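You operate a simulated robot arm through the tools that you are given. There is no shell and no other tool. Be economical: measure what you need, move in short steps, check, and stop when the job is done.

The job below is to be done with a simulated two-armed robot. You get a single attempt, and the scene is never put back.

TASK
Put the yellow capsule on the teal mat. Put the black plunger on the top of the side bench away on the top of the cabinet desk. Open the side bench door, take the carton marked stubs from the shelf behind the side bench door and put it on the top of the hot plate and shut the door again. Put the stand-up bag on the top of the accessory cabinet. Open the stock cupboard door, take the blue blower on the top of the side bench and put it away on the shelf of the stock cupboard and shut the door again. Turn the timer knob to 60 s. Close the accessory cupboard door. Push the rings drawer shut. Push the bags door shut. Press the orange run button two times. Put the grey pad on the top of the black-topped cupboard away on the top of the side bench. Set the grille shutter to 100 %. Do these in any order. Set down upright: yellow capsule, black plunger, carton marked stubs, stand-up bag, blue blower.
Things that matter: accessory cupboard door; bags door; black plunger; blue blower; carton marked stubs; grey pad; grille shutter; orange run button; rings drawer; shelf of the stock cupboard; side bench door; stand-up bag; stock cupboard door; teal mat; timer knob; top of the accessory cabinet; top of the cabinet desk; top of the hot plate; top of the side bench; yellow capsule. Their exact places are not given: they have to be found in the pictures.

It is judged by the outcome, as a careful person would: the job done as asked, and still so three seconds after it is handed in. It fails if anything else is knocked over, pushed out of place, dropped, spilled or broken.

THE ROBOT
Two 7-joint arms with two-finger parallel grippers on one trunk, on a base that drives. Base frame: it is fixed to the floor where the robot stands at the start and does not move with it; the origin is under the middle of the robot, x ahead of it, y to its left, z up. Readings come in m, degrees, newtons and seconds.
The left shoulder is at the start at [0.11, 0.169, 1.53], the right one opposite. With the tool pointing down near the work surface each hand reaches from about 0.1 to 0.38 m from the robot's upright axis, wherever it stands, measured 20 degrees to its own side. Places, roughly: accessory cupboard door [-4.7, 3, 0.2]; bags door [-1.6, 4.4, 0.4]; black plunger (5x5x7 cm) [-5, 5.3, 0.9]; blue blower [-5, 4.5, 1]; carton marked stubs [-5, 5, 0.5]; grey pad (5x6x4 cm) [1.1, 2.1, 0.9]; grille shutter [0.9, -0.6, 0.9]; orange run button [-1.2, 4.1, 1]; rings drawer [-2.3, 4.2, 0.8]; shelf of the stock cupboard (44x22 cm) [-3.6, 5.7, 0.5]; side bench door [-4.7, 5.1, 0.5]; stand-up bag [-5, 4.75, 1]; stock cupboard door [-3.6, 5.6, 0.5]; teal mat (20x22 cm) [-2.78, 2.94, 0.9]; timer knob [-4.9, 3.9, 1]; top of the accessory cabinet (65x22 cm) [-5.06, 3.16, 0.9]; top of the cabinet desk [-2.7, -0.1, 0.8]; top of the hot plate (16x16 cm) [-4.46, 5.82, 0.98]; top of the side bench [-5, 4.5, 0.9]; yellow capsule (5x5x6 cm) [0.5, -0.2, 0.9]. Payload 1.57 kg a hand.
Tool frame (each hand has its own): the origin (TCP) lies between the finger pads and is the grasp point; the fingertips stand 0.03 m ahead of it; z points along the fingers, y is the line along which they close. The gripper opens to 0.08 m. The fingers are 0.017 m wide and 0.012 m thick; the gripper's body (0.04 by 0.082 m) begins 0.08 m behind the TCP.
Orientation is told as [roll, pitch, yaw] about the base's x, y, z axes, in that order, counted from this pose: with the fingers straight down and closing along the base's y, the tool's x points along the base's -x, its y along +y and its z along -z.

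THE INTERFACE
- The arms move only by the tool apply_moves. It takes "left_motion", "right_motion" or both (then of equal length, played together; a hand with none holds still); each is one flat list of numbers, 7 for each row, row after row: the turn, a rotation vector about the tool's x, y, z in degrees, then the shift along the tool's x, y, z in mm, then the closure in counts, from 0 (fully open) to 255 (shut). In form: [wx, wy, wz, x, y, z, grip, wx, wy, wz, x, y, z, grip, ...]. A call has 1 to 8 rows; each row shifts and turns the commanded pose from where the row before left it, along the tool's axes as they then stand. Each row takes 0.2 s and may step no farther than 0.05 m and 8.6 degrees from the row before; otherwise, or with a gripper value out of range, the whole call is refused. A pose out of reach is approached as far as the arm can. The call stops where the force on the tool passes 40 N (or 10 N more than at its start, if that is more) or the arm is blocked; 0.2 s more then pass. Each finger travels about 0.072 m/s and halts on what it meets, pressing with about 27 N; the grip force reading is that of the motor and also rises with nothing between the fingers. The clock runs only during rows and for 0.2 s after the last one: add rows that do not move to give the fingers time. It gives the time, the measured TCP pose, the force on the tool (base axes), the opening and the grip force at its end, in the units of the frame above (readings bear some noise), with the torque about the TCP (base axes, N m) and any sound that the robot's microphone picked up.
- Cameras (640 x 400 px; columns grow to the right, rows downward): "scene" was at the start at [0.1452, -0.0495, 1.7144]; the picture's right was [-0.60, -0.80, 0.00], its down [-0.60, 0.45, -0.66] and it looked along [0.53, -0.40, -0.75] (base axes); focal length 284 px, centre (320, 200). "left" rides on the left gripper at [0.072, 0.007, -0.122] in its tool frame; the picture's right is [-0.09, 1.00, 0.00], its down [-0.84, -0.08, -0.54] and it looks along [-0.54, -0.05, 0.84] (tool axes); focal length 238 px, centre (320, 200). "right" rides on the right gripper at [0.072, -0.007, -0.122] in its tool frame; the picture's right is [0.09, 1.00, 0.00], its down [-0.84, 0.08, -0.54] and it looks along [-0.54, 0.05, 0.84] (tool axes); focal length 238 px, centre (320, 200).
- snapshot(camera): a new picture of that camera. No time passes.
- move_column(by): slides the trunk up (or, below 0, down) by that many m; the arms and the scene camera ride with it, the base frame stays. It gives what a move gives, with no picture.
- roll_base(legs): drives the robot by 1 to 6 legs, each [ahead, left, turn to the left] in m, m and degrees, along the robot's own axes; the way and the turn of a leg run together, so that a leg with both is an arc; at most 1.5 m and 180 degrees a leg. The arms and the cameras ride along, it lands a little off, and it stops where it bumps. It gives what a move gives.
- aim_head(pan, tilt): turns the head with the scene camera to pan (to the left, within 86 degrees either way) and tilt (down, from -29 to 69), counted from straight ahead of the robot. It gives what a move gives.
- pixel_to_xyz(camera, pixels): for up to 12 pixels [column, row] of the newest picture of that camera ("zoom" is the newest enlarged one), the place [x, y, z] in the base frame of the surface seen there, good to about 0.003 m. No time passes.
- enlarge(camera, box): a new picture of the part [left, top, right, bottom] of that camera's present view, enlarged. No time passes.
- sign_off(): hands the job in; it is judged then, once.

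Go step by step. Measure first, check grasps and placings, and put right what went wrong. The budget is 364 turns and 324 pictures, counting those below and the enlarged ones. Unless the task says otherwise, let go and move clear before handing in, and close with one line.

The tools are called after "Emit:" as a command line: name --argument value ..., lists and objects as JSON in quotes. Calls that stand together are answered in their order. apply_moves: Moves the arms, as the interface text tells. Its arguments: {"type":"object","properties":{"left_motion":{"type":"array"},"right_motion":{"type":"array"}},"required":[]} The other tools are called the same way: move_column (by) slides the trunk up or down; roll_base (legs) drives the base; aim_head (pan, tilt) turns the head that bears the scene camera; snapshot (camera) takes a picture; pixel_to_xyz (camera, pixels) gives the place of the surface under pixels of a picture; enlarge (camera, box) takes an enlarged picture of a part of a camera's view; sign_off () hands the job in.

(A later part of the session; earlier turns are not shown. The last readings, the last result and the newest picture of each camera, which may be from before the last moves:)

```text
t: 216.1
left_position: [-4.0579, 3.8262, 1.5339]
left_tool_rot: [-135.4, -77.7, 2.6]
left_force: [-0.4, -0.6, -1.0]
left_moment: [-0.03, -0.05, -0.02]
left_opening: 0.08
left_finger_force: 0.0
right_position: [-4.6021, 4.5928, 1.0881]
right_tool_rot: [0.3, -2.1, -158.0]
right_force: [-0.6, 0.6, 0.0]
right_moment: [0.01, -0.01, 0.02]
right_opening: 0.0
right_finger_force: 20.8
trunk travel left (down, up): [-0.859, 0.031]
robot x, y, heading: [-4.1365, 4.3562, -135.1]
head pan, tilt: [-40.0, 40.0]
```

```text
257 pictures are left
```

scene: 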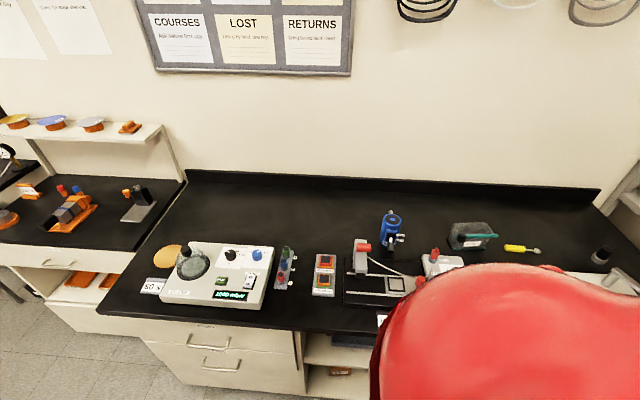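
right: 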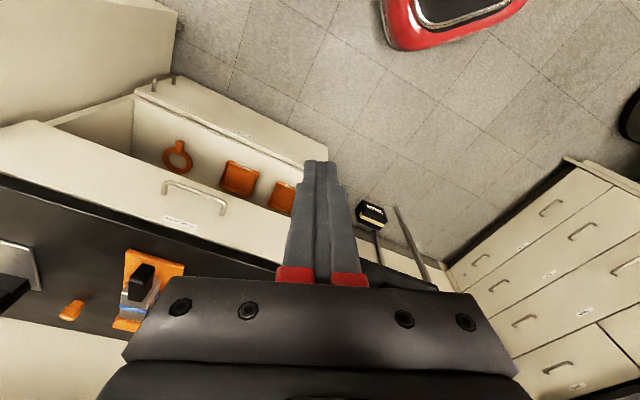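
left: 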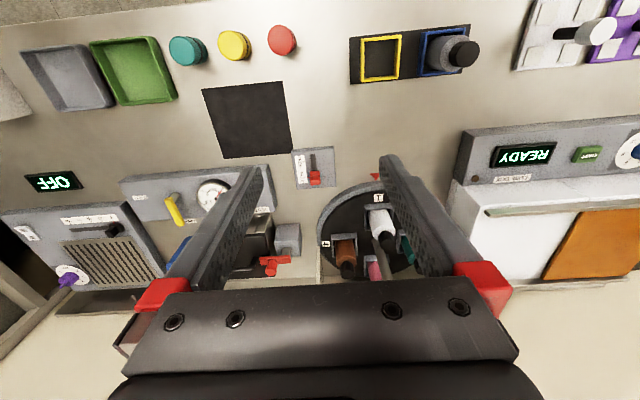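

I see the white unit with knobs, the blue blower at (391,228), a pouch at (470,235) and a small black thing at (600,255). Zoom in.

Emit:
enlarge --camera "scene" --box '[130, 220, 310, 330]'

Emit:
enlarge --camera "scene" --box '[330, 190, 640, 320]'

Emit:
pixel_to_xyz --camera "zoom" --pixels '[[125, 60], [125, 100], [285, 95], [285, 75], [385, 122], [560, 140], [545, 120], [60, 130], [250, 115], [320, 95]]'

```text
3.56 times, centred on (220, 275) of scene
```

zoom: 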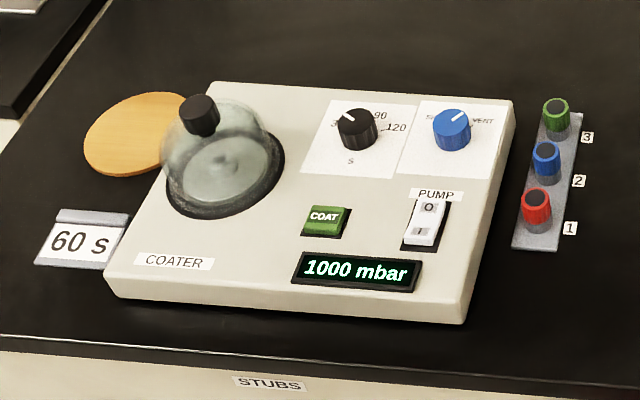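

```text
2.06 times, centred on (485, 255) of scene
```

zoom: 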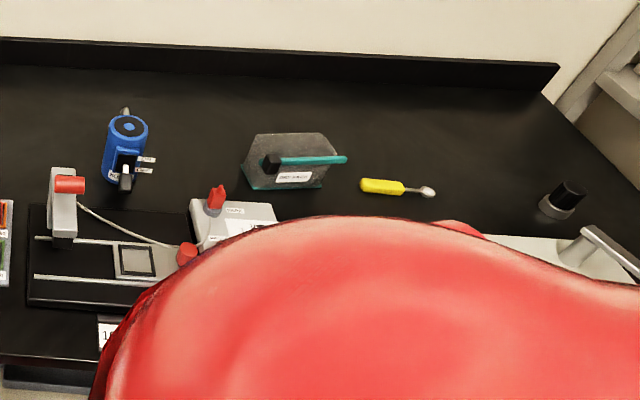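

```text
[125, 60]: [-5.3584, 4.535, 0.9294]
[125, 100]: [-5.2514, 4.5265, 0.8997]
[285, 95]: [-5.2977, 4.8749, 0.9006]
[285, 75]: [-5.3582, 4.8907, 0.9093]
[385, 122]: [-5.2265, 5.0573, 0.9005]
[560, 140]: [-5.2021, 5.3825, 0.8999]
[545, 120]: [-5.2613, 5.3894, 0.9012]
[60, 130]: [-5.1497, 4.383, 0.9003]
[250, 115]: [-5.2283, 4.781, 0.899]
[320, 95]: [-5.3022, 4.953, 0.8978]
```

The timer dial (30/60/90/120) is the black knob at (230,255) in the scene picture. Measure all target objects in that picture.

Emit:
pixel_to_xyz --camera "scene" --pixels '[[229, 252], [390, 214], [388, 235], [470, 232], [455, 245], [485, 250], [600, 250], [601, 258], [520, 249], [360, 245], [190, 262], [412, 240]]'

Emit:
roll_base --legs '[[0, 0, 45.1]]'

Emit:
snapshot --camera "right"

```text
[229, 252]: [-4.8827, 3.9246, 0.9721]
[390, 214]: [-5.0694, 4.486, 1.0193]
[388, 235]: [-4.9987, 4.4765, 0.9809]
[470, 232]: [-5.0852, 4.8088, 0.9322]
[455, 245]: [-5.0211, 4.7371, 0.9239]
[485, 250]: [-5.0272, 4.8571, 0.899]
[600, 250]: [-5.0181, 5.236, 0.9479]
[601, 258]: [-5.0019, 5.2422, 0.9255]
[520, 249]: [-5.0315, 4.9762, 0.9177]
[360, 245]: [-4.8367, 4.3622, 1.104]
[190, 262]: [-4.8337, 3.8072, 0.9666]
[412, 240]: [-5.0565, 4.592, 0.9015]
```

```text
t: 218.6
left_position: [-3.7066, 4.0349, 1.5349]
left_tool_rot: [-135.5, -77.6, 47.4]
left_force: [-0.1, -0.1, -0.2]
left_moment: [0.02, -0.01, -0.02]
left_opening: 0.0801
left_finger_force: 0.0
right_position: [-4.6343, 4.194, 1.0879]
right_tool_rot: [0.4, -2.1, -113.1]
right_force: [-0.2, -0.3, 0.6]
right_moment: [0.03, 0.04, 0.0]
right_opening: 0.0
right_finger_force: 21.5
trunk travel left (down, up): [-0.859, 0.031]
robot x, y, heading: [-4.1341, 4.3557, -90.2]
head pan, tilt: [-40.0, 40.0]
```

```text
254 pictures are left
```

right: 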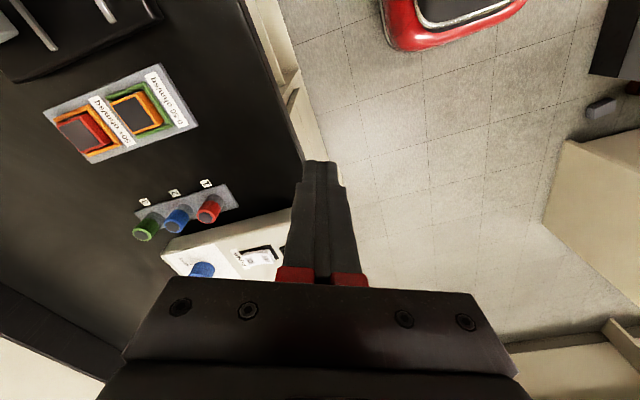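

The knob's top is at (-4.883,3.925,0.972). I'll drive to bring the hand above it.

Emit:
roll_base --legs '[[0.27, 0, 0], [0, -0.22, 0]]'

Emit:
apply_moves --right_motion '[0, 0, 0, 0, 0, 0, 80, 0, 0, 0, 0, 0, 0, 80, 0, 0, 0, 0, 0, 0, 80]'

Emit:
snapshot --camera "right"

```text
t: 221.8
left_position: [-3.9264, 3.768, 1.5325]
left_tool_rot: [-135.3, -77.6, 47.3]
left_force: [-0.1, 0.5, -0.3]
left_moment: [-0.01, -0.02, -0.02]
left_opening: 0.0797
left_finger_force: 0.1
right_position: [-4.8543, 3.9255, 1.0883]
right_tool_rot: [0.2, -2.0, -113.0]
right_force: [-0.1, 0.3, 0.1]
right_moment: [0.02, 0.03, 0.01]
right_opening: 0.0
right_finger_force: 21.2
trunk travel left (down, up): [-0.859, 0.031]
robot x, y, heading: [-4.357, 4.092, -90.3]
head pan, tilt: [-40.0, 40.0]
```

```text
t: 222.6
left_position: [-3.9285, 3.7681, 1.5341]
left_tool_rot: [-135.6, -77.6, 47.5]
left_force: [-0.7, 1.7, 0.9]
left_moment: [0.02, 0.01, -0.02]
left_opening: 0.08
left_finger_force: 0.1
right_position: [-4.8555, 3.9264, 1.0872]
right_tool_rot: [0.3, -1.9, -113.1]
right_force: [-0.6, 0.0, 0.1]
right_moment: [-0.01, 0.01, 0.02]
right_opening: 0.0547
right_finger_force: 0.1
trunk travel left (down, up): [-0.859, 0.031]
robot x, y, heading: [-4.3546, 4.09, -90.1]
head pan, tilt: [-40.0, 40.0]
```

```text
253 pictures are left
```

right: 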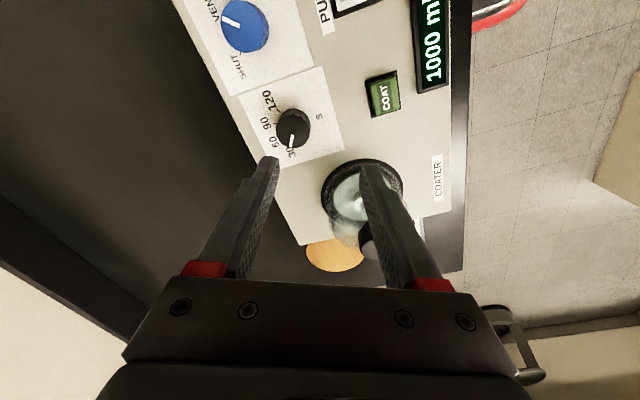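

Enlarge the dial to read the pointer and marks.

Emit:
enlarge --camera "right" --box '[230, 70, 350, 170]'

Emit:
pixel_to_xyz --camera "zoom" --pixels '[[340, 300], [340, 380], [310, 425], [225, 370], [185, 260], [180, 135], [470, 240], [290, 330]]'

```text
4.00 times, centred on (290, 120) of right
```

zoom: 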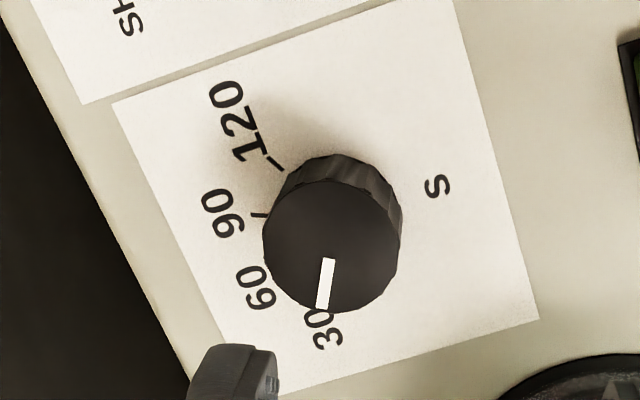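

```text
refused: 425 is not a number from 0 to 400
```

The pointer is at 30. Measure tick and label positions to get the angle to 60.

Emit:
pixel_to_xyz --camera "zoom" --pixels '[[335, 235], [328, 262], [322, 305], [278, 163], [259, 216], [238, 122], [220, 213], [256, 288], [322, 328], [436, 186], [270, 240], [395, 240]]'

```text
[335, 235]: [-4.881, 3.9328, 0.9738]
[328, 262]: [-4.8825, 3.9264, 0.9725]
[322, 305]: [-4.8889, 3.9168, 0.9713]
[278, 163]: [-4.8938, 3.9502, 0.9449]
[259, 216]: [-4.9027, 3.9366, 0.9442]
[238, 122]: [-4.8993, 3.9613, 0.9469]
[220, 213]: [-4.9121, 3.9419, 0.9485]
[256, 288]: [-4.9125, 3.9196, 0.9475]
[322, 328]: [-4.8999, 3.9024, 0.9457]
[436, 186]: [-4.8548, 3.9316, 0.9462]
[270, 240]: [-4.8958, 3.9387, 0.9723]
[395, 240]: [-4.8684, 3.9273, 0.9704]
```

Labels sit about 40° apart: the pointer at 30 (≈240°) must turn clockwise about 40° to 60 (≈202°). Move the hand over the knob centre (-4.882,3.932) and check.

Emit:
apply_moves --right_motion '[0, 0, 0, -5, -27, 0, 80]'

Emit:
move_column --by -0.07

Emit:
snapshot --camera "right"

```text
t: 223.0
left_position: [-3.9275, 3.7691, 1.5339]
left_tool_rot: [-135.5, -77.6, 47.6]
left_force: [0.8, 0.2, -0.9]
left_moment: [-0.02, -0.01, 0.02]
left_opening: 0.08
left_finger_force: 0.2
right_position: [-4.8563, 3.9262, 1.0878]
right_tool_rot: [0.3, -1.9, -113.0]
right_force: [-0.8, -0.2, -1.2]
right_moment: [-0.02, -0.01, 0.04]
right_opening: 0.055
right_finger_force: 0.1
right hand out of reach, approached as far as the arm can: row 1
trunk travel left (down, up): [-0.859, 0.031]
robot x, y, heading: [-4.3569, 4.0866, -89.9]
head pan, tilt: [-40.0, 40.0]
```

```text
t: 224.1
left_position: [-3.9276, 3.7678, 1.4639]
left_tool_rot: [-135.5, -77.6, 47.5]
left_force: [-1.1, -0.5, -0.1]
left_moment: [-0.02, -0.02, 0.02]
left_opening: 0.0799
left_finger_force: 0.0
right_position: [-4.8556, 3.9264, 1.0182]
right_tool_rot: [0.2, -2.0, -112.9]
right_force: [0.2, -0.7, 0.4]
right_moment: [0.01, -0.02, 0.03]
right_opening: 0.0548
right_finger_force: 0.1
trunk travel left (down, up): [-0.789, 0.101]
robot x, y, heading: [-4.3607, 4.0888, -90.4]
head pan, tilt: [-40.0, 40.0]
```

```text
251 pictures are left
```

right: 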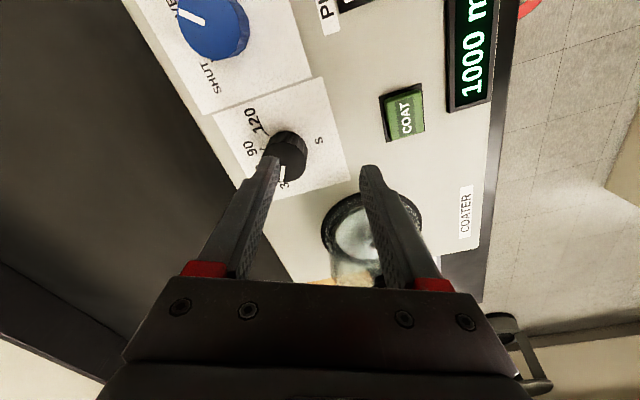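

The arm won't step outward here, so I'll use the base for position. First test that the wrist can yaw +40° in place.

Emit:
roll_base --legs '[[-0.006, -0.027, 0]]'

Emit:
apply_moves --right_motion '[0, 0, 8, 0, 0, 0, 80, 0, 0, 8, 0, 0, 0, 80, 0, 0, 8, 0, 0, 0, 80, 0, 0, 8, 0, 0, 0, 80, 0, 0, 8, 0, 0, 0, 80]'

Emit:
snapshot --camera "right"

```text
t: 224.9
left_position: [-3.9477, 3.7733, 1.4631]
left_tool_rot: [-134.6, -77.6, 46.7]
left_force: [0.5, 0.8, 0.1]
left_moment: [-0.02, -0.03, -0.05]
left_opening: 0.0801
left_finger_force: 0.0
right_position: [-4.8777, 3.9317, 1.0193]
right_tool_rot: [0.1, -2.2, -112.9]
right_force: [-0.1, -0.7, 0.1]
right_moment: [0.0, 0.03, 0.02]
right_opening: 0.0549
right_finger_force: 0.0
trunk travel left (down, up): [-0.789, 0.101]
robot x, y, heading: [-4.3816, 4.099, -90.3]
head pan, tilt: [-40.0, 40.0]
```

```text
t: 225.5
left_position: [-3.9547, 3.7796, 1.4654]
left_tool_rot: [-135.7, -77.3, 47.8]
left_force: [-1.1, -0.3, -1.0]
left_moment: [0.02, 0.01, 0.02]
left_opening: 0.0802
left_finger_force: 0.1
right_position: [-4.859, 3.882, 1.0185]
right_tool_rot: [0.5, -1.7, -129.4]
right_force: [5.1, 23.6, 14.2]
right_moment: [0.25, -0.54, 0.64]
right_opening: 0.0462
right_finger_force: 0.0
right hand out of reach, approached as far as the arm can: row 1, 2, 3
trunk travel left (down, up): [-0.789, 0.101]
robot x, y, heading: [-4.3878, 4.0945, -90.5]
head pan, tilt: [-40.0, 40.0]
stopped in row 3 (right hand): the force on the tool passed its limit at 46 N (the readings are from after the stop); the commanded pose is now the measured one
```

```text
250 pictures are left
```

right: 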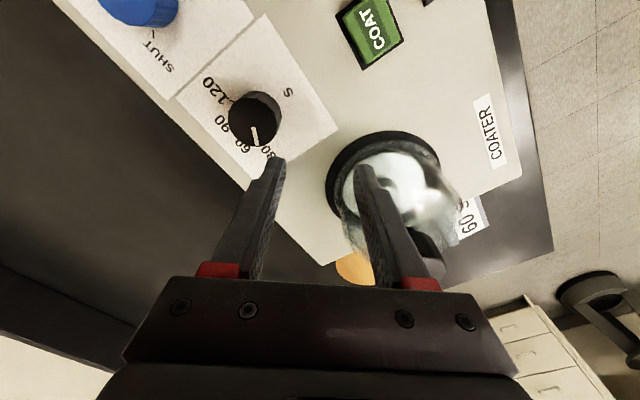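

While "rotating", the hand slid 5 cm and touched the glass dome (46 N). I'll raise at once and check the dome.

Emit:
move_column --by 0.1

Emit:
snapshot --camera "right"

Emit:
enlarge --camera "right" --box '[260, 60, 480, 260]'

```text
t: 226.9
left_position: [-3.9538, 3.7738, 1.5635]
left_tool_rot: [-135.3, -77.5, 47.3]
left_force: [-0.2, -0.4, -0.6]
left_moment: [0.01, 0.0, -0.01]
left_opening: 0.08
left_finger_force: 0.0
right_position: [-4.8591, 3.8776, 1.1175]
right_tool_rot: [0.4, -1.8, -129.3]
right_force: [-0.4, -0.4, -0.8]
right_moment: [-0.06, -0.03, 0.01]
right_opening: 0.0549
right_finger_force: 0.0
trunk travel left (down, up): [-0.889, 0.001]
robot x, y, heading: [-4.382, 4.0906, -90.1]
head pan, tilt: [-40.0, 40.0]
```

```text
249 pictures are left
```

right: 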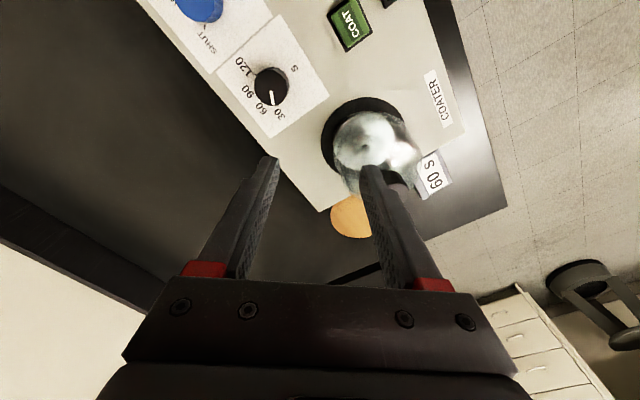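

```text
2.00 times, centred on (370, 160) of right
```

zoom: 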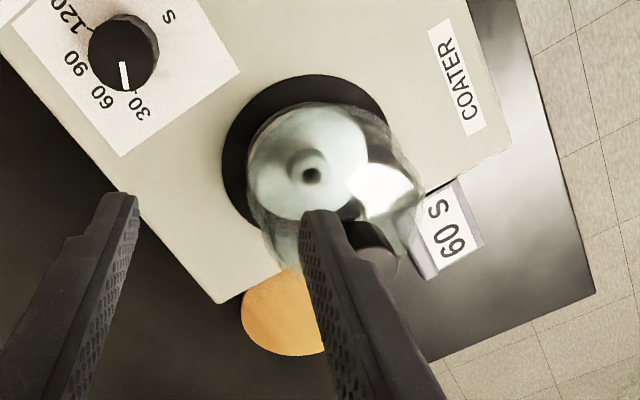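

The dome still looks seated on its ring. The arm is poorly conditioned here; at the counter it moved freely when stretched farther out with more yaw. I'll shift the base east and restore that stretched pose high above the bench.

Emit:
roll_base --legs '[[0, 0.2, 0]]'

Emit:
apply_moves --right_motion '[0, -8, 8, 0, 0, -10, 80, 0, 0, 8, -30, 0, -10, 80, 0, 0, 8, -30, -15, 0, 80, 0, 0, 0, -30, -20, 0, 80, 0, 0, 0, -30, -20, 0, 80, 0, 0, 0, -30, -20, 0, 80]'

```text
t: 228.5
left_position: [-3.7561, 3.7722, 1.5638]
left_tool_rot: [-135.6, -77.6, 47.6]
left_force: [-0.5, 0.2, 0.1]
left_moment: [0.0, -0.01, -0.01]
left_opening: 0.0799
left_finger_force: 0.1
right_position: [-4.6601, 3.8764, 1.1167]
right_tool_rot: [0.4, -1.7, -129.4]
right_force: [-0.7, 0.3, 0.3]
right_moment: [-0.02, -0.01, 0.01]
right_opening: 0.0548
right_finger_force: 0.0
trunk travel left (down, up): [-0.889, 0.001]
robot x, y, heading: [-4.1874, 4.0915, -90.2]
head pan, tilt: [-40.0, 40.0]
```

```text
refused: row 1 steps farther than a row can; nothing moved
```

The combined turn was too large per row; I'll split it.

Emit:
apply_moves --right_motion '[0, -8, 0, 0, 0, -10, 80, 0, 0, 8, 0, 0, -10, 80, 0, 0, 8, 0, 0, 0, 80, 0, 0, 8, 0, 0, 0, 80, 0, 0, 0, -34, -18, 0, 80, 0, 0, 0, -34, -18, 0, 80, 0, 0, 0, -34, -18, 0, 80, 0, 0, 0, -34, -18, 0, 80]'

```text
t: 230.3
left_position: [-3.7545, 3.7722, 1.5635]
left_tool_rot: [-135.3, -77.6, 47.1]
left_force: [-0.6, 0.3, -0.2]
left_moment: [-0.02, 0.01, 0.02]
left_opening: 0.0798
left_finger_force: 0.0
right_position: [-4.7077, 3.8772, 1.1344]
right_tool_rot: [2.9, -5.4, -153.6]
right_force: [0.1, -0.4, 0.1]
right_moment: [0.02, 0.0, 0.01]
right_opening: 0.0548
right_finger_force: 0.1
right hand out of reach, approached as far as the arm can: row 1, 6, 7, 8
trunk travel left (down, up): [-0.889, 0.001]
robot x, y, heading: [-4.182, 4.0937, -90.4]
head pan, tilt: [-40.0, 40.0]
```

Yaw is now -154°. Tilt slightly outward again and extend.

Emit:
apply_moves --right_motion '[0, -8, 0, 0, 0, 0, 80, 0, -8, 0, 0, 0, 0, 80, 0, 0, 0, -34, -18, 0, 80, 0, 0, 0, -34, -18, 0, 80, 0, 0, 0, -34, -18, 0, 80, 0, 0, 0, -34, -18, 0, 80]'

```text
t: 231.7
left_position: [-3.7554, 3.7709, 1.5644]
left_tool_rot: [-135.2, -77.6, 47.3]
left_force: [-0.7, -0.4, -0.2]
left_moment: [0.0, 0.0, 0.02]
left_opening: 0.0799
left_finger_force: 0.0
right_position: [-4.857, 3.8837, 1.1605]
right_tool_rot: [2.8, -13.0, -153.9]
right_force: [-1.2, -0.5, -0.1]
right_moment: [0.01, 0.0, 0.02]
right_opening: 0.0551
right_finger_force: 0.0
right hand out of reach, approached as far as the arm can: row 2
trunk travel left (down, up): [-0.889, 0.001]
robot x, y, heading: [-4.185, 4.0935, -90.4]
head pan, tilt: [-40.0, 40.0]
```

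It extends freely now. Test yaw freedom here, well above everything: rotate back toward -115°.

Emit:
apply_moves --right_motion '[0, 0, 0, -20, -12, 0, 80, 0, 0, -8, 0, 0, 0, 80, 0, 0, -8, 0, 0, 0, 80, 0, 0, -8, 0, 0, 0, 80, 0, 0, -8, 0, 0, 0, 80, 0, 0, -8, 0, 0, 0, 80]'

```text
t: 233.1
left_position: [-3.7537, 3.7724, 1.5642]
left_tool_rot: [-135.2, -77.7, 47.2]
left_force: [0.3, 0.4, 0.2]
left_moment: [0.02, -0.04, 0.0]
left_opening: 0.0799
left_finger_force: 0.0
right_position: [-4.8794, 3.8861, 1.1649]
right_tool_rot: [-6.4, -11.8, -112.9]
right_force: [-0.3, 0.0, 0.2]
right_moment: [0.01, 0.0, -0.01]
right_opening: 0.0549
right_finger_force: 0.1
trunk travel left (down, up): [-0.889, 0.001]
robot x, y, heading: [-4.1854, 4.096, -90.2]
head pan, tilt: [-40.0, 40.0]
```

Yaw works freely here. Try straightening the tilt as well.

Emit:
apply_moves --right_motion '[-6.4, 0, 0, 0, 0, 0, 80, 0, 6, 0, 0, 0, 0, 80, 0, 6, 0, 0, 0, 0, 80]'

Emit:
snapshot --camera "right"

```text
t: 233.9
left_position: [-3.7542, 3.7705, 1.5641]
left_tool_rot: [-135.1, -77.6, 47.0]
left_force: [-0.5, 0.4, -0.3]
left_moment: [-0.05, -0.04, 0.02]
left_opening: 0.08
left_finger_force: 0.0
right_position: [-4.8783, 3.8609, 1.1511]
right_tool_rot: [-0.1, 0.2, -112.9]
right_force: [-0.4, -0.1, 0.1]
right_moment: [0.0, 0.02, -0.03]
right_opening: 0.0548
right_finger_force: 0.1
right hand out of reach, approached as far as the arm can: row 1, 2
trunk travel left (down, up): [-0.889, 0.001]
robot x, y, heading: [-4.1838, 4.0913, -90.2]
head pan, tilt: [-40.0, 40.0]
```

```text
247 pictures are left
```

right: 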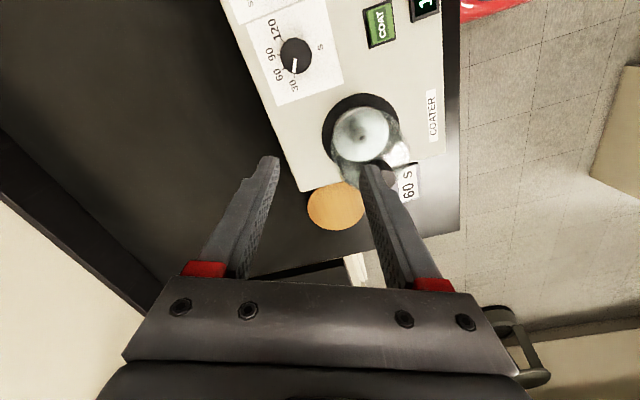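

Tool is vertical now. Test the exact +40° turn at height.

Emit:
apply_moves --right_motion '[0, 0, 8, 0, 0, 0, 80, 0, 0, 8, 0, 0, 0, 80, 0, 0, 8, 0, 0, 0, 80, 0, 0, 8, 0, 0, 0, 80, 0, 0, 8, 0, 0, 0, 80]'

```text
t: 235.1
left_position: [-3.7553, 3.7721, 1.5651]
left_tool_rot: [-135.1, -77.6, 47.2]
left_force: [-0.3, 0.2, -0.3]
left_moment: [-0.02, 0.02, 0.01]
left_opening: 0.0799
left_finger_force: 0.0
right_position: [-4.8781, 3.8635, 1.1502]
right_tool_rot: [-0.1, 0.3, -153.0]
right_force: [1.4, 0.9, 0.0]
right_moment: [-0.02, -0.01, 0.03]
right_opening: 0.0548
right_finger_force: 0.2
trunk travel left (down, up): [-0.889, 0.001]
robot x, y, heading: [-4.184, 4.0933, -90.4]
head pan, tilt: [-40.0, 40.0]
```

Clean turn without drift. Return to yaw -113 and move over the knob with the base.

Emit:
apply_moves --right_motion '[0, 0, -8, 0, 0, 0, 90, 0, 0, -8, 0, 0, 0, 90, 0, 0, -8, 0, 0, 0, 90, 0, 0, -8, 0, 0, 0, 90, 0, 0, -8, 0, 0, 0, 90]'

Emit:
roll_base --legs '[[-0.07, -0.004, 0]]'

Emit:
move_column --by -0.12

Emit:
snapshot --camera "right"

```text
t: 236.3
left_position: [-3.7551, 3.7724, 1.5645]
left_tool_rot: [-135.3, -77.6, 47.4]
left_force: [0.1, -0.2, 1.0]
left_moment: [-0.02, -0.01, 0.03]
left_opening: 0.08
left_finger_force: 0.0
right_position: [-4.88, 3.8637, 1.1485]
right_tool_rot: [0.0, 0.2, -112.9]
right_force: [-0.2, 0.3, 0.4]
right_moment: [0.02, 0.01, -0.01]
right_opening: 0.0516
right_finger_force: 0.0
trunk travel left (down, up): [-0.889, 0.001]
robot x, y, heading: [-4.1852, 4.0939, -90.2]
head pan, tilt: [-40.0, 40.0]
```

```text
t: 237.3
left_position: [-3.758, 3.8366, 1.5626]
left_tool_rot: [-134.6, -77.8, 46.6]
left_force: [0.4, -0.4, -0.6]
left_moment: [0.0, 0.02, 0.01]
left_opening: 0.0802
left_finger_force: 0.0
right_position: [-4.8807, 3.9284, 1.1503]
right_tool_rot: [0.0, 0.5, -112.9]
right_force: [0.6, -0.1, -1.2]
right_moment: [0.03, 0.03, 0.02]
right_opening: 0.0516
right_finger_force: 0.1
trunk travel left (down, up): [-0.889, 0.001]
robot x, y, heading: [-4.1858, 4.1608, -90.1]
head pan, tilt: [-40.0, 40.0]
```

```text
t: 238.8
left_position: [-3.7591, 3.841, 1.4435]
left_tool_rot: [-135.3, -77.6, 47.2]
left_force: [-0.2, -0.9, -0.1]
left_moment: [0.0, 0.0, 0.0]
left_opening: 0.0802
left_finger_force: 0.0
right_position: [-4.8807, 3.9308, 1.0297]
right_tool_rot: [-0.1, 0.2, -112.9]
right_force: [-0.1, 0.6, -1.6]
right_moment: [0.01, -0.04, 0.02]
right_opening: 0.0517
right_finger_force: 0.0
trunk travel left (down, up): [-0.769, 0.121]
robot x, y, heading: [-4.1876, 4.1652, -90.1]
head pan, tilt: [-40.0, 40.0]
```

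```text
246 pictures are left
```

right: 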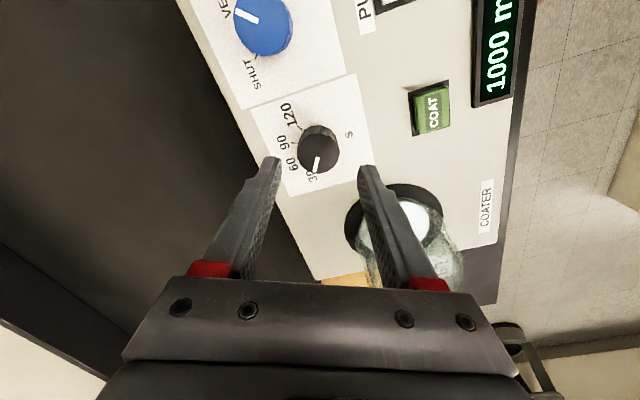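

Centred over the knob. Lower to grip height and close.

Emit:
move_column --by -0.045

Emit:
apply_moves --right_motion '[0, 0, 0, 0, 0, 0, 255, 0, 0, 0, 0, 0, 0, 255, 0, 0, 0, 0, 0, 0, 255]'

```text
t: 239.7
left_position: [-3.7572, 3.8412, 1.398]
left_tool_rot: [-135.3, -77.7, 47.2]
left_force: [-0.5, 0.1, -0.2]
left_moment: [-0.01, 0.02, 0.0]
left_opening: 0.0801
left_finger_force: 0.1
right_position: [-4.8822, 3.9313, 0.9861]
right_tool_rot: [0.0, 0.1, -112.9]
right_force: [-1.2, 0.1, 0.0]
right_moment: [-0.03, 0.02, 0.03]
right_opening: 0.0519
right_finger_force: 0.1
trunk travel left (down, up): [-0.724, 0.166]
robot x, y, heading: [-4.1862, 4.165, -90.4]
head pan, tilt: [-40.0, 40.0]
```

```text
t: 240.4
left_position: [-3.7581, 3.8422, 1.3978]
left_tool_rot: [-135.4, -77.6, 47.2]
left_force: [0.0, 0.0, 0.1]
left_moment: [0.02, -0.02, 0.01]
left_opening: 0.0801
left_finger_force: 0.0
right_position: [-4.8827, 3.9322, 0.9863]
right_tool_rot: [0.0, 0.2, -113.0]
right_force: [-6.8, 2.4, 4.5]
right_moment: [0.26, -0.16, -0.03]
right_opening: 0.0332
right_finger_force: 41.4
trunk travel left (down, up): [-0.724, 0.166]
robot x, y, heading: [-4.1852, 4.16, -90.4]
head pan, tilt: [-40.0, 40.0]
```

Gripped (33 mm). Turn +40° clockwise.

Emit:
apply_moves --right_motion '[0, 0, 8, 0, 0, 0, 255, 0, 0, 8, 0, 0, 0, 255, 0, 0, 8, 0, 0, 0, 255, 0, 0, 8, 0, 0, 0, 255, 0, 0, 8, 0, 0, 0, 255]'

Emit:
apply_moves --right_motion '[0, 0, 0, 0, 0, 0, 90, 0, 0, 0, 0, 0, 0, 90, 0, 0, 0, 0, 0, 0, 90]'

Emit:
move_column --by 0.08

Emit:
enlarge --camera "right" --box '[230, 70, 410, 200]'

```text
t: 241.7
left_position: [-3.7579, 3.8419, 1.3989]
left_tool_rot: [-135.4, -77.6, 47.2]
left_force: [0.5, -0.3, 0.7]
left_moment: [0.0, 0.0, 0.02]
left_opening: 0.08
left_finger_force: 0.0
right_position: [-4.8817, 3.9322, 0.9864]
right_tool_rot: [-0.1, 0.2, -152.9]
right_force: [-1.8, 1.2, 1.1]
right_moment: [-0.56, -0.33, 0.02]
right_opening: 0.0335
right_finger_force: 40.7
trunk travel left (down, up): [-0.724, 0.166]
robot x, y, heading: [-4.1885, 4.1614, -90.1]
head pan, tilt: [-40.0, 40.0]
```

```text
t: 242.4
left_position: [-3.7572, 3.8404, 1.3989]
left_tool_rot: [-135.2, -77.6, 47.1]
left_force: [-0.6, -0.3, 0.8]
left_moment: [0.02, 0.01, -0.03]
left_opening: 0.0801
left_finger_force: 0.0
right_position: [-4.8812, 3.9309, 0.9859]
right_tool_rot: [-0.1, 0.1, -152.9]
right_force: [0.4, -0.3, 0.4]
right_moment: [0.01, 0.0, 0.02]
right_opening: 0.0516
right_finger_force: 0.1
trunk travel left (down, up): [-0.724, 0.166]
robot x, y, heading: [-4.186, 4.1611, -90.2]
head pan, tilt: [-40.0, 40.0]
```

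```text
t: 243.6
left_position: [-3.7582, 3.8409, 1.478]
left_tool_rot: [-135.1, -77.5, 47.2]
left_force: [0.7, -0.1, 0.3]
left_moment: [0.0, 0.02, -0.01]
left_opening: 0.0798
left_finger_force: 0.1
right_position: [-4.8809, 3.9317, 1.0651]
right_tool_rot: [-0.1, 0.3, -152.8]
right_force: [-1.1, -0.2, -0.2]
right_moment: [-0.03, 0.02, 0.0]
right_opening: 0.0518
right_finger_force: 0.1
trunk travel left (down, up): [-0.804, 0.086]
robot x, y, heading: [-4.1907, 4.1644, -90.2]
head pan, tilt: [-40.0, 40.0]
```

```text
3.08 times, centred on (320, 135) of right
```

zoom: 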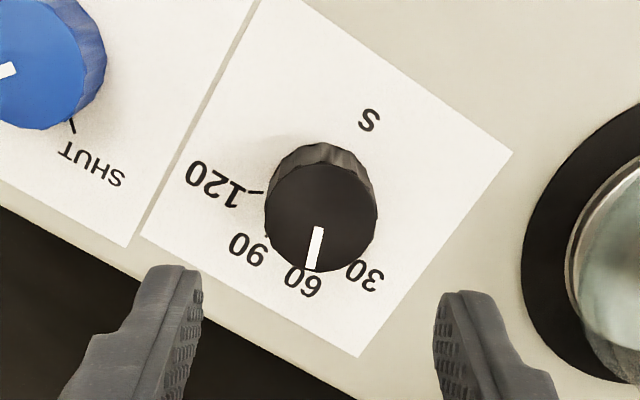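

The pointer appears at 60. Verify the angle numerically.

Emit:
pixel_to_xyz --camera "zoom" --pixels '[[320, 232], [311, 265], [268, 215], [374, 215], [303, 283], [365, 275], [248, 250], [258, 190]]'

Emit:
move_column --by 0.08

Emit:
snapshot --camera "right"

```text
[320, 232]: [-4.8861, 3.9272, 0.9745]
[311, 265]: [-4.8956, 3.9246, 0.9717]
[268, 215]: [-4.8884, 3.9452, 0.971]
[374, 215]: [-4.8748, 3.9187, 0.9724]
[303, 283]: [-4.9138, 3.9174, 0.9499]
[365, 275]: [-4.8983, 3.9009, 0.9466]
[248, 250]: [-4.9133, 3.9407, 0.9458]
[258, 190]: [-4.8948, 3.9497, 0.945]
```

```text
t: 244.8
left_position: [-3.7574, 3.8421, 1.5597]
left_tool_rot: [-135.2, -77.7, 47.0]
left_force: [0.1, -0.3, 0.4]
left_moment: [0.0, 0.02, 0.03]
left_opening: 0.0801
left_finger_force: 0.1
right_position: [-4.8814, 3.931, 1.1457]
right_tool_rot: [-0.2, 0.2, -152.8]
right_force: [-0.2, 0.1, -0.2]
right_moment: [0.01, 0.0, 0.02]
right_opening: 0.0519
right_finger_force: 0.0
trunk travel left (down, up): [-0.884, 0.006]
robot x, y, heading: [-4.1877, 4.1582, -90.5]
head pan, tilt: [-40.0, 40.0]
```

```text
244 pictures are left
```

right: 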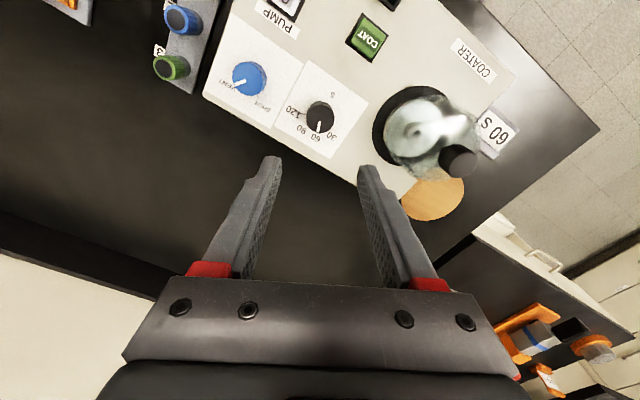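

Knob done (pointer ≈205°, label 60 at 204.5°), and the dome is seated. Next the stand-up bag: raise the hand for clearance over the 1.10 m tall item, then drive north.

Emit:
apply_moves --right_motion '[0, 0, 0, 0, 0, -40, 0, 0, 0, 0, 0, 0, -40, 0]'

Emit:
roll_base --legs '[[-0.8, 0, 0]]'

Emit:
snapshot --camera "right"

```text
t: 245.4
left_position: [-3.7569, 3.8415, 1.5589]
left_tool_rot: [-135.2, -77.5, 47.0]
left_force: [-0.3, -1.3, -0.6]
left_moment: [0.0, -0.02, -0.03]
left_opening: 0.0799
left_finger_force: 0.0
right_position: [-4.8806, 3.9312, 1.227]
right_tool_rot: [-0.2, 0.1, -152.9]
right_force: [0.3, 0.4, 0.0]
right_moment: [-0.02, -0.03, 0.0]
right_opening: 0.0798
right_finger_force: 0.1
trunk travel left (down, up): [-0.884, 0.006]
robot x, y, heading: [-4.1875, 4.1581, -89.9]
head pan, tilt: [-40.0, 40.0]
```

```text
t: 249.7
left_position: [-3.7532, 4.6472, 1.5581]
left_tool_rot: [-135.2, -77.5, 47.6]
left_force: [-0.1, -0.6, 0.5]
left_moment: [-0.01, 0.04, 0.06]
left_opening: 0.0797
left_finger_force: 0.0
right_position: [-4.8784, 4.7281, 1.2267]
right_tool_rot: [-0.3, 0.2, -152.5]
right_force: [-0.3, 1.3, -0.2]
right_moment: [0.01, 0.03, 0.03]
right_opening: 0.0797
right_finger_force: 0.0
trunk travel left (down, up): [-0.884, 0.006]
robot x, y, heading: [-4.1884, 4.9664, -89.9]
head pan, tilt: [-40.0, 40.0]
```

```text
243 pictures are left
```

right: 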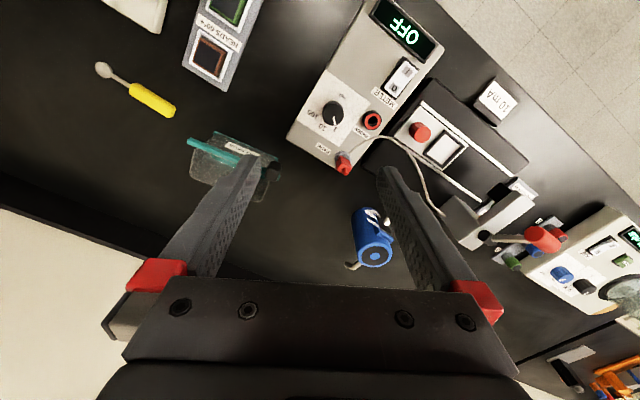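

Zoom on the bag and the blower.

Emit:
enlarge --camera "right" --box '[170, 110, 410, 280]'

Emit:
pixel_to_xyz --camera "zoom" --pixels '[[70, 95], [120, 110], [270, 140], [285, 165], [55, 155], [100, 200], [60, 70], [180, 60], [550, 378], [500, 260], [560, 285], [470, 395]]'

```text
2.35 times, centred on (290, 195) of right
```

zoom: 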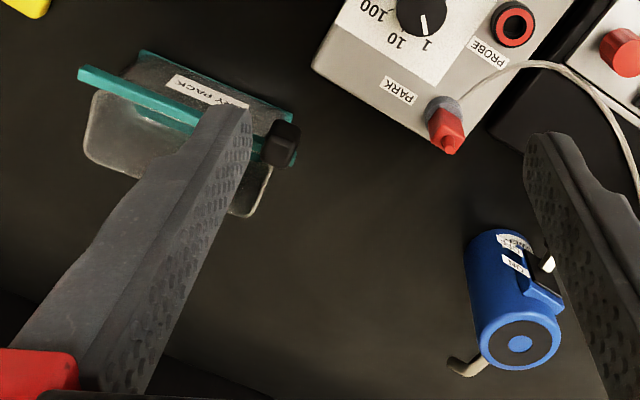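

```text
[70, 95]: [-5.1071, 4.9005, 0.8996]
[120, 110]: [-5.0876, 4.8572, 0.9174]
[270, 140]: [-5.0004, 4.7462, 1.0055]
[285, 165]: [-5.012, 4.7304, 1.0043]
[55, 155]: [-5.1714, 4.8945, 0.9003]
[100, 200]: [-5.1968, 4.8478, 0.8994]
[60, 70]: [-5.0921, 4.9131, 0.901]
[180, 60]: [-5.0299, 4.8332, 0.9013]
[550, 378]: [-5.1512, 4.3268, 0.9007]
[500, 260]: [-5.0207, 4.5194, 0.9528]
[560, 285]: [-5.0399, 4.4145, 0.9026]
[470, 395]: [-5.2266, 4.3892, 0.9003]
```

Sample points along the bag's teal strip and body.

Emit:
pixel_to_xyz --camera "zoom" --pixels '[[85, 75], [110, 88], [150, 103], [180, 118], [150, 57], [200, 78], [280, 112], [130, 150], [105, 120], [515, 335], [520, 345], [500, 245]]'

Emit:
enlarge --camera "right" --box '[180, 120, 290, 210]'

```text
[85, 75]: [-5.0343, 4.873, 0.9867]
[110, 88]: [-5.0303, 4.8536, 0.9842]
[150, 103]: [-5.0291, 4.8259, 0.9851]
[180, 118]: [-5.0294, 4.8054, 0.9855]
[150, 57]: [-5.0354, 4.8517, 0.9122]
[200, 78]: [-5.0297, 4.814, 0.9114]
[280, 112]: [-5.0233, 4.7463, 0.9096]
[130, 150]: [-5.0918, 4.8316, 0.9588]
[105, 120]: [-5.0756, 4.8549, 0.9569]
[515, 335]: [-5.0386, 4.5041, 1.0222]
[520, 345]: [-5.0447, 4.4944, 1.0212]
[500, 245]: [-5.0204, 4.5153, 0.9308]
```

```text
4.44 times, centred on (235, 165) of right
```

zoom: 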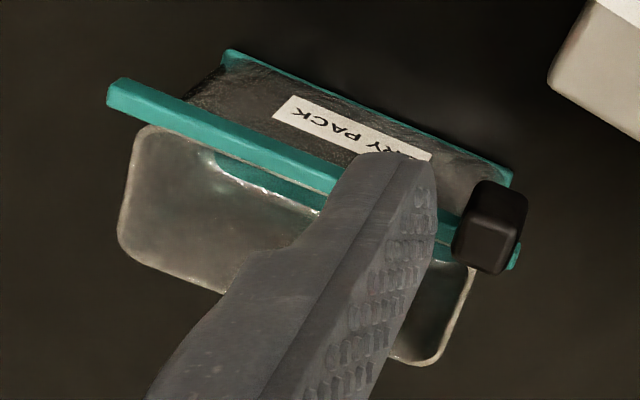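

The bag's clip bar runs along y from 4.74 to 4.875 at x≈-5.03..-5.05, z 0.985. I need the fingers to close along x, i.e. yaw -90; test that turn at height.

Emit:
apply_moves --right_motion '[0, 0, -8, 0, 0, 0, 0, 0, 0, -8, 0, 0, 0, 0, 0, 0, -8, 0, 0, 0, 0, 0, 0, -8, 0, 0, 0, 0, 0, 0, -8, 0, 0, 0, 0, 0, 0, -8, 0, 0, 0, 0, 0, 0, -8, 0, 0, 0, 0, 0, 0, -7, 0, 0, 0, 0]'

Emit:
roll_base --legs '[[-0.073, -0.1, 0]]'

Emit:
snapshot --camera "right"

```text
t: 251.5
left_position: [-3.7537, 4.6484, 1.5592]
left_tool_rot: [-135.1, -77.6, 47.5]
left_force: [-0.1, -0.1, -0.1]
left_moment: [-0.01, -0.03, 0.0]
left_opening: 0.0799
left_finger_force: 0.0
right_position: [-4.8772, 4.7292, 1.2263]
right_tool_rot: [0.1, 0.3, -89.3]
right_force: [-0.2, -0.4, 0.7]
right_moment: [0.01, -0.03, 0.0]
right_opening: 0.0798
right_finger_force: 0.1
trunk travel left (down, up): [-0.884, 0.006]
robot x, y, heading: [-4.1838, 4.9667, -90.0]
head pan, tilt: [-40.0, 40.0]
```

```text
t: 252.8
left_position: [-3.8524, 4.7201, 1.5583]
left_tool_rot: [-134.8, -77.5, 47.3]
left_force: [-0.3, -0.6, -0.4]
left_moment: [-0.02, 0.0, -0.04]
left_opening: 0.08
left_finger_force: 0.2
right_position: [-4.9769, 4.8014, 1.2276]
right_tool_rot: [0.0, 0.3, -89.4]
right_force: [0.1, 0.1, -0.3]
right_moment: [0.0, 0.01, -0.02]
right_opening: 0.0798
right_finger_force: 0.0
trunk travel left (down, up): [-0.884, 0.006]
robot x, y, heading: [-4.2882, 5.0403, -89.8]
head pan, tilt: [-40.0, 40.0]
```

```text
240 pictures are left
```

right: 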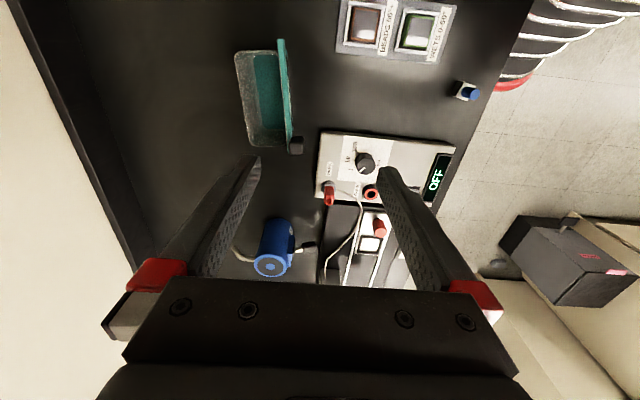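

Good. Sample the bag from this view.

Emit:
enlarge --camera "right" --box '[210, 20, 330, 170]'

Emit:
pixel_to_xyz --camera "right" --pixels '[[282, 45], [285, 95], [289, 125], [296, 145], [240, 60], [245, 95], [252, 135], [268, 95], [268, 60], [270, 130], [260, 145]]'

```text
2.67 times, centred on (270, 95) of right
```

zoom: 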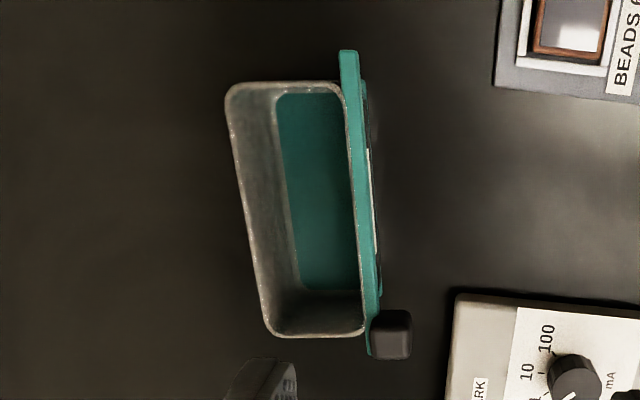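

```text
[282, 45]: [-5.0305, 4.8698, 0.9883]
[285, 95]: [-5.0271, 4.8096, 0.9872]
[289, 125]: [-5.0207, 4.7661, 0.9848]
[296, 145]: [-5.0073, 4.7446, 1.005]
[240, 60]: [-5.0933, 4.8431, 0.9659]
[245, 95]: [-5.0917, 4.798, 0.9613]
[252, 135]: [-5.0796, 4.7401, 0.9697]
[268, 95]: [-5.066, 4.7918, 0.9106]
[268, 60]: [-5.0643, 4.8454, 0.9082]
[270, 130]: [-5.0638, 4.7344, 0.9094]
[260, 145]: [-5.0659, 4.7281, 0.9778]
```

The bag is an open pouch, about 6.8 cm across including its clip (x -5.09..-5.022), turned by 5°. I'll grip it across x: match the yaw, then shift 8 cm west.

Emit:
apply_moves --right_motion '[0, 0, -4.8, 0, 0, 0, 0]'

Emit:
roll_base --legs '[[0.0, -0.079, 0]]'

Emit:
move_column --by -0.17

Emit:
snapshot --camera "right"

```text
t: 253.2
left_position: [-3.854, 4.7207, 1.5574]
left_tool_rot: [-134.8, -77.4, 47.3]
left_force: [0.6, -0.4, 0.0]
left_moment: [0.0, 0.02, -0.01]
left_opening: 0.08
left_finger_force: 0.0
right_position: [-4.9767, 4.8001, 1.227]
right_tool_rot: [0.0, 0.2, -84.5]
right_force: [-1.0, 0.0, 0.1]
right_moment: [-0.01, -0.03, 0.01]
right_opening: 0.0797
right_finger_force: 0.2
trunk travel left (down, up): [-0.884, 0.006]
robot x, y, heading: [-4.2872, 5.0364, -89.9]
head pan, tilt: [-40.0, 40.0]
```

```text
t: 254.2
left_position: [-3.928, 4.7205, 1.5587]
left_tool_rot: [-134.8, -77.4, 47.1]
left_force: [0.2, -0.6, -1.1]
left_moment: [0.01, 0.0, 0.0]
left_opening: 0.0798
left_finger_force: 0.0
right_position: [-5.0538, 4.8005, 1.2287]
right_tool_rot: [-0.1, 0.1, -84.6]
right_force: [-0.1, -0.7, -0.4]
right_moment: [0.02, 0.01, -0.01]
right_opening: 0.08
right_finger_force: 0.1
trunk travel left (down, up): [-0.884, 0.006]
robot x, y, heading: [-4.3677, 5.0405, -89.8]
head pan, tilt: [-40.0, 40.0]
```

```text
t: 256.1
left_position: [-3.9331, 4.7198, 1.3893]
left_tool_rot: [-135.2, -77.5, 47.7]
left_force: [0.1, 0.2, -0.9]
left_moment: [-0.01, 0.0, -0.02]
left_opening: 0.0801
left_finger_force: 0.1
right_position: [-5.0573, 4.8006, 1.0572]
right_tool_rot: [0.1, 0.2, -84.6]
right_force: [0.4, -0.4, -0.3]
right_moment: [0.0, 0.02, 0.04]
right_opening: 0.0799
right_finger_force: 0.0
trunk travel left (down, up): [-0.714, 0.176]
robot x, y, heading: [-4.3643, 5.0363, -89.9]
head pan, tilt: [-40.0, 40.0]
```

```text
238 pictures are left
```

right: 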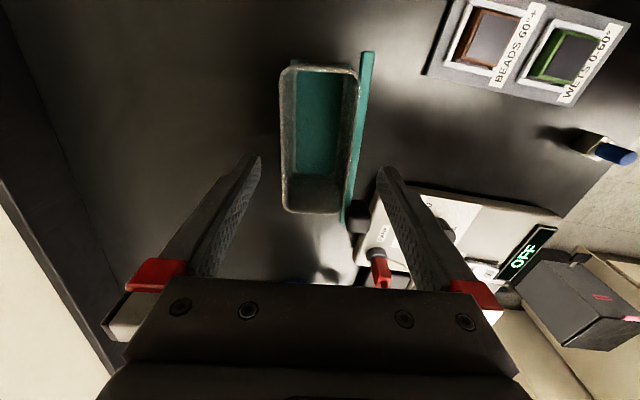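

Centred on the bag. Lower 9 cm and close.

Emit:
move_column --by -0.09

Emit:
snapshot --camera "right"

```text
t: 257.4
left_position: [-3.9331, 4.7211, 1.2983]
left_tool_rot: [-135.2, -77.5, 47.7]
left_force: [0.4, -0.5, 0.7]
left_moment: [0.0, 0.01, 0.0]
left_opening: 0.0799
left_finger_force: 0.0
right_position: [-5.0572, 4.8007, 0.9672]
right_tool_rot: [0.1, 0.2, -84.6]
right_force: [-0.8, -0.3, 0.5]
right_moment: [0.01, 0.01, 0.0]
right_opening: 0.0801
right_finger_force: 0.0
trunk travel left (down, up): [-0.624, 0.266]
robot x, y, heading: [-4.3649, 5.0372, -90.0]
head pan, tilt: [-40.0, 40.0]
```

```text
237 pictures are left
```

right: 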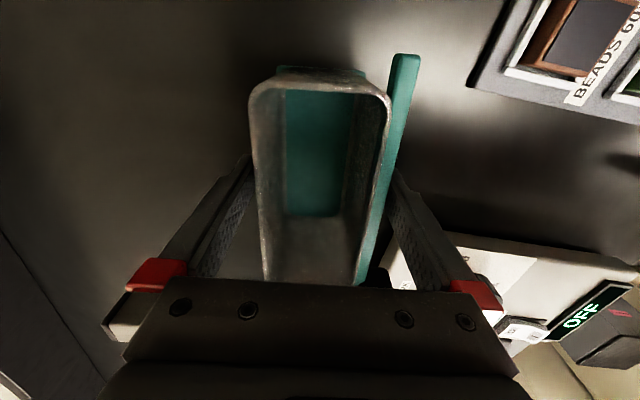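

Fingers straddle the bag on both sides. Close.

Emit:
apply_moves --right_motion '[0, 0, 0, 0, 0, 0, 60, 0, 0, 0, 0, 0, 0, 120, 0, 0, 0, 0, 0, 0, 255, 0, 0, 0, 0, 0, 0, 255, 0, 0, 0, 0, 0, 0, 255]'

Emit:
move_column --by 0.05

Emit:
snapshot --camera "right"

```text
t: 258.6
left_position: [-3.9338, 4.7202, 1.2986]
left_tool_rot: [-135.2, -77.5, 47.6]
left_force: [-0.2, 0.5, -0.2]
left_moment: [-0.02, -0.03, 0.01]
left_opening: 0.0798
left_finger_force: 0.0
right_position: [-5.0567, 4.8006, 0.9661]
right_tool_rot: [0.2, 0.2, -84.6]
right_force: [0.6, 0.2, 0.6]
right_moment: [0.0, 0.07, 0.03]
right_opening: 0.0615
right_finger_force: 27.2
trunk travel left (down, up): [-0.624, 0.266]
robot x, y, heading: [-4.3649, 5.0366, -89.9]
head pan, tilt: [-40.0, 40.0]
```

```text
t: 259.5
left_position: [-3.9332, 4.7206, 1.3494]
left_tool_rot: [-135.2, -77.5, 47.5]
left_force: [0.1, -0.2, -0.5]
left_moment: [-0.01, 0.0, 0.01]
left_opening: 0.0802
left_finger_force: 0.0
right_position: [-5.0555, 4.801, 1.0165]
right_tool_rot: [0.1, 0.2, -84.5]
right_force: [0.5, -0.3, -1.4]
right_moment: [0.02, 0.0, 0.0]
right_opening: 0.0618
right_finger_force: 26.8
trunk travel left (down, up): [-0.674, 0.216]
robot x, y, heading: [-4.3631, 5.0395, -89.6]
head pan, tilt: [-40.0, 40.0]
```

```text
236 pictures are left
```

right: 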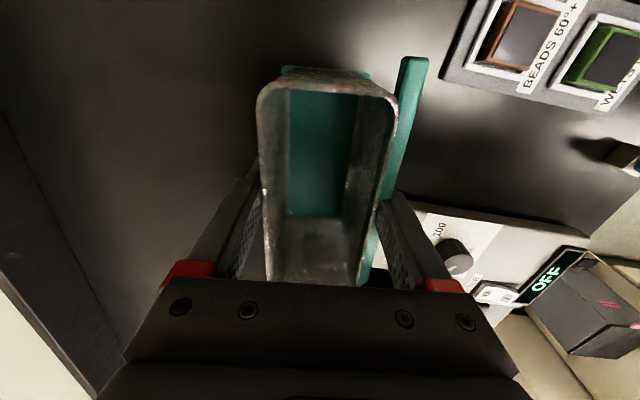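

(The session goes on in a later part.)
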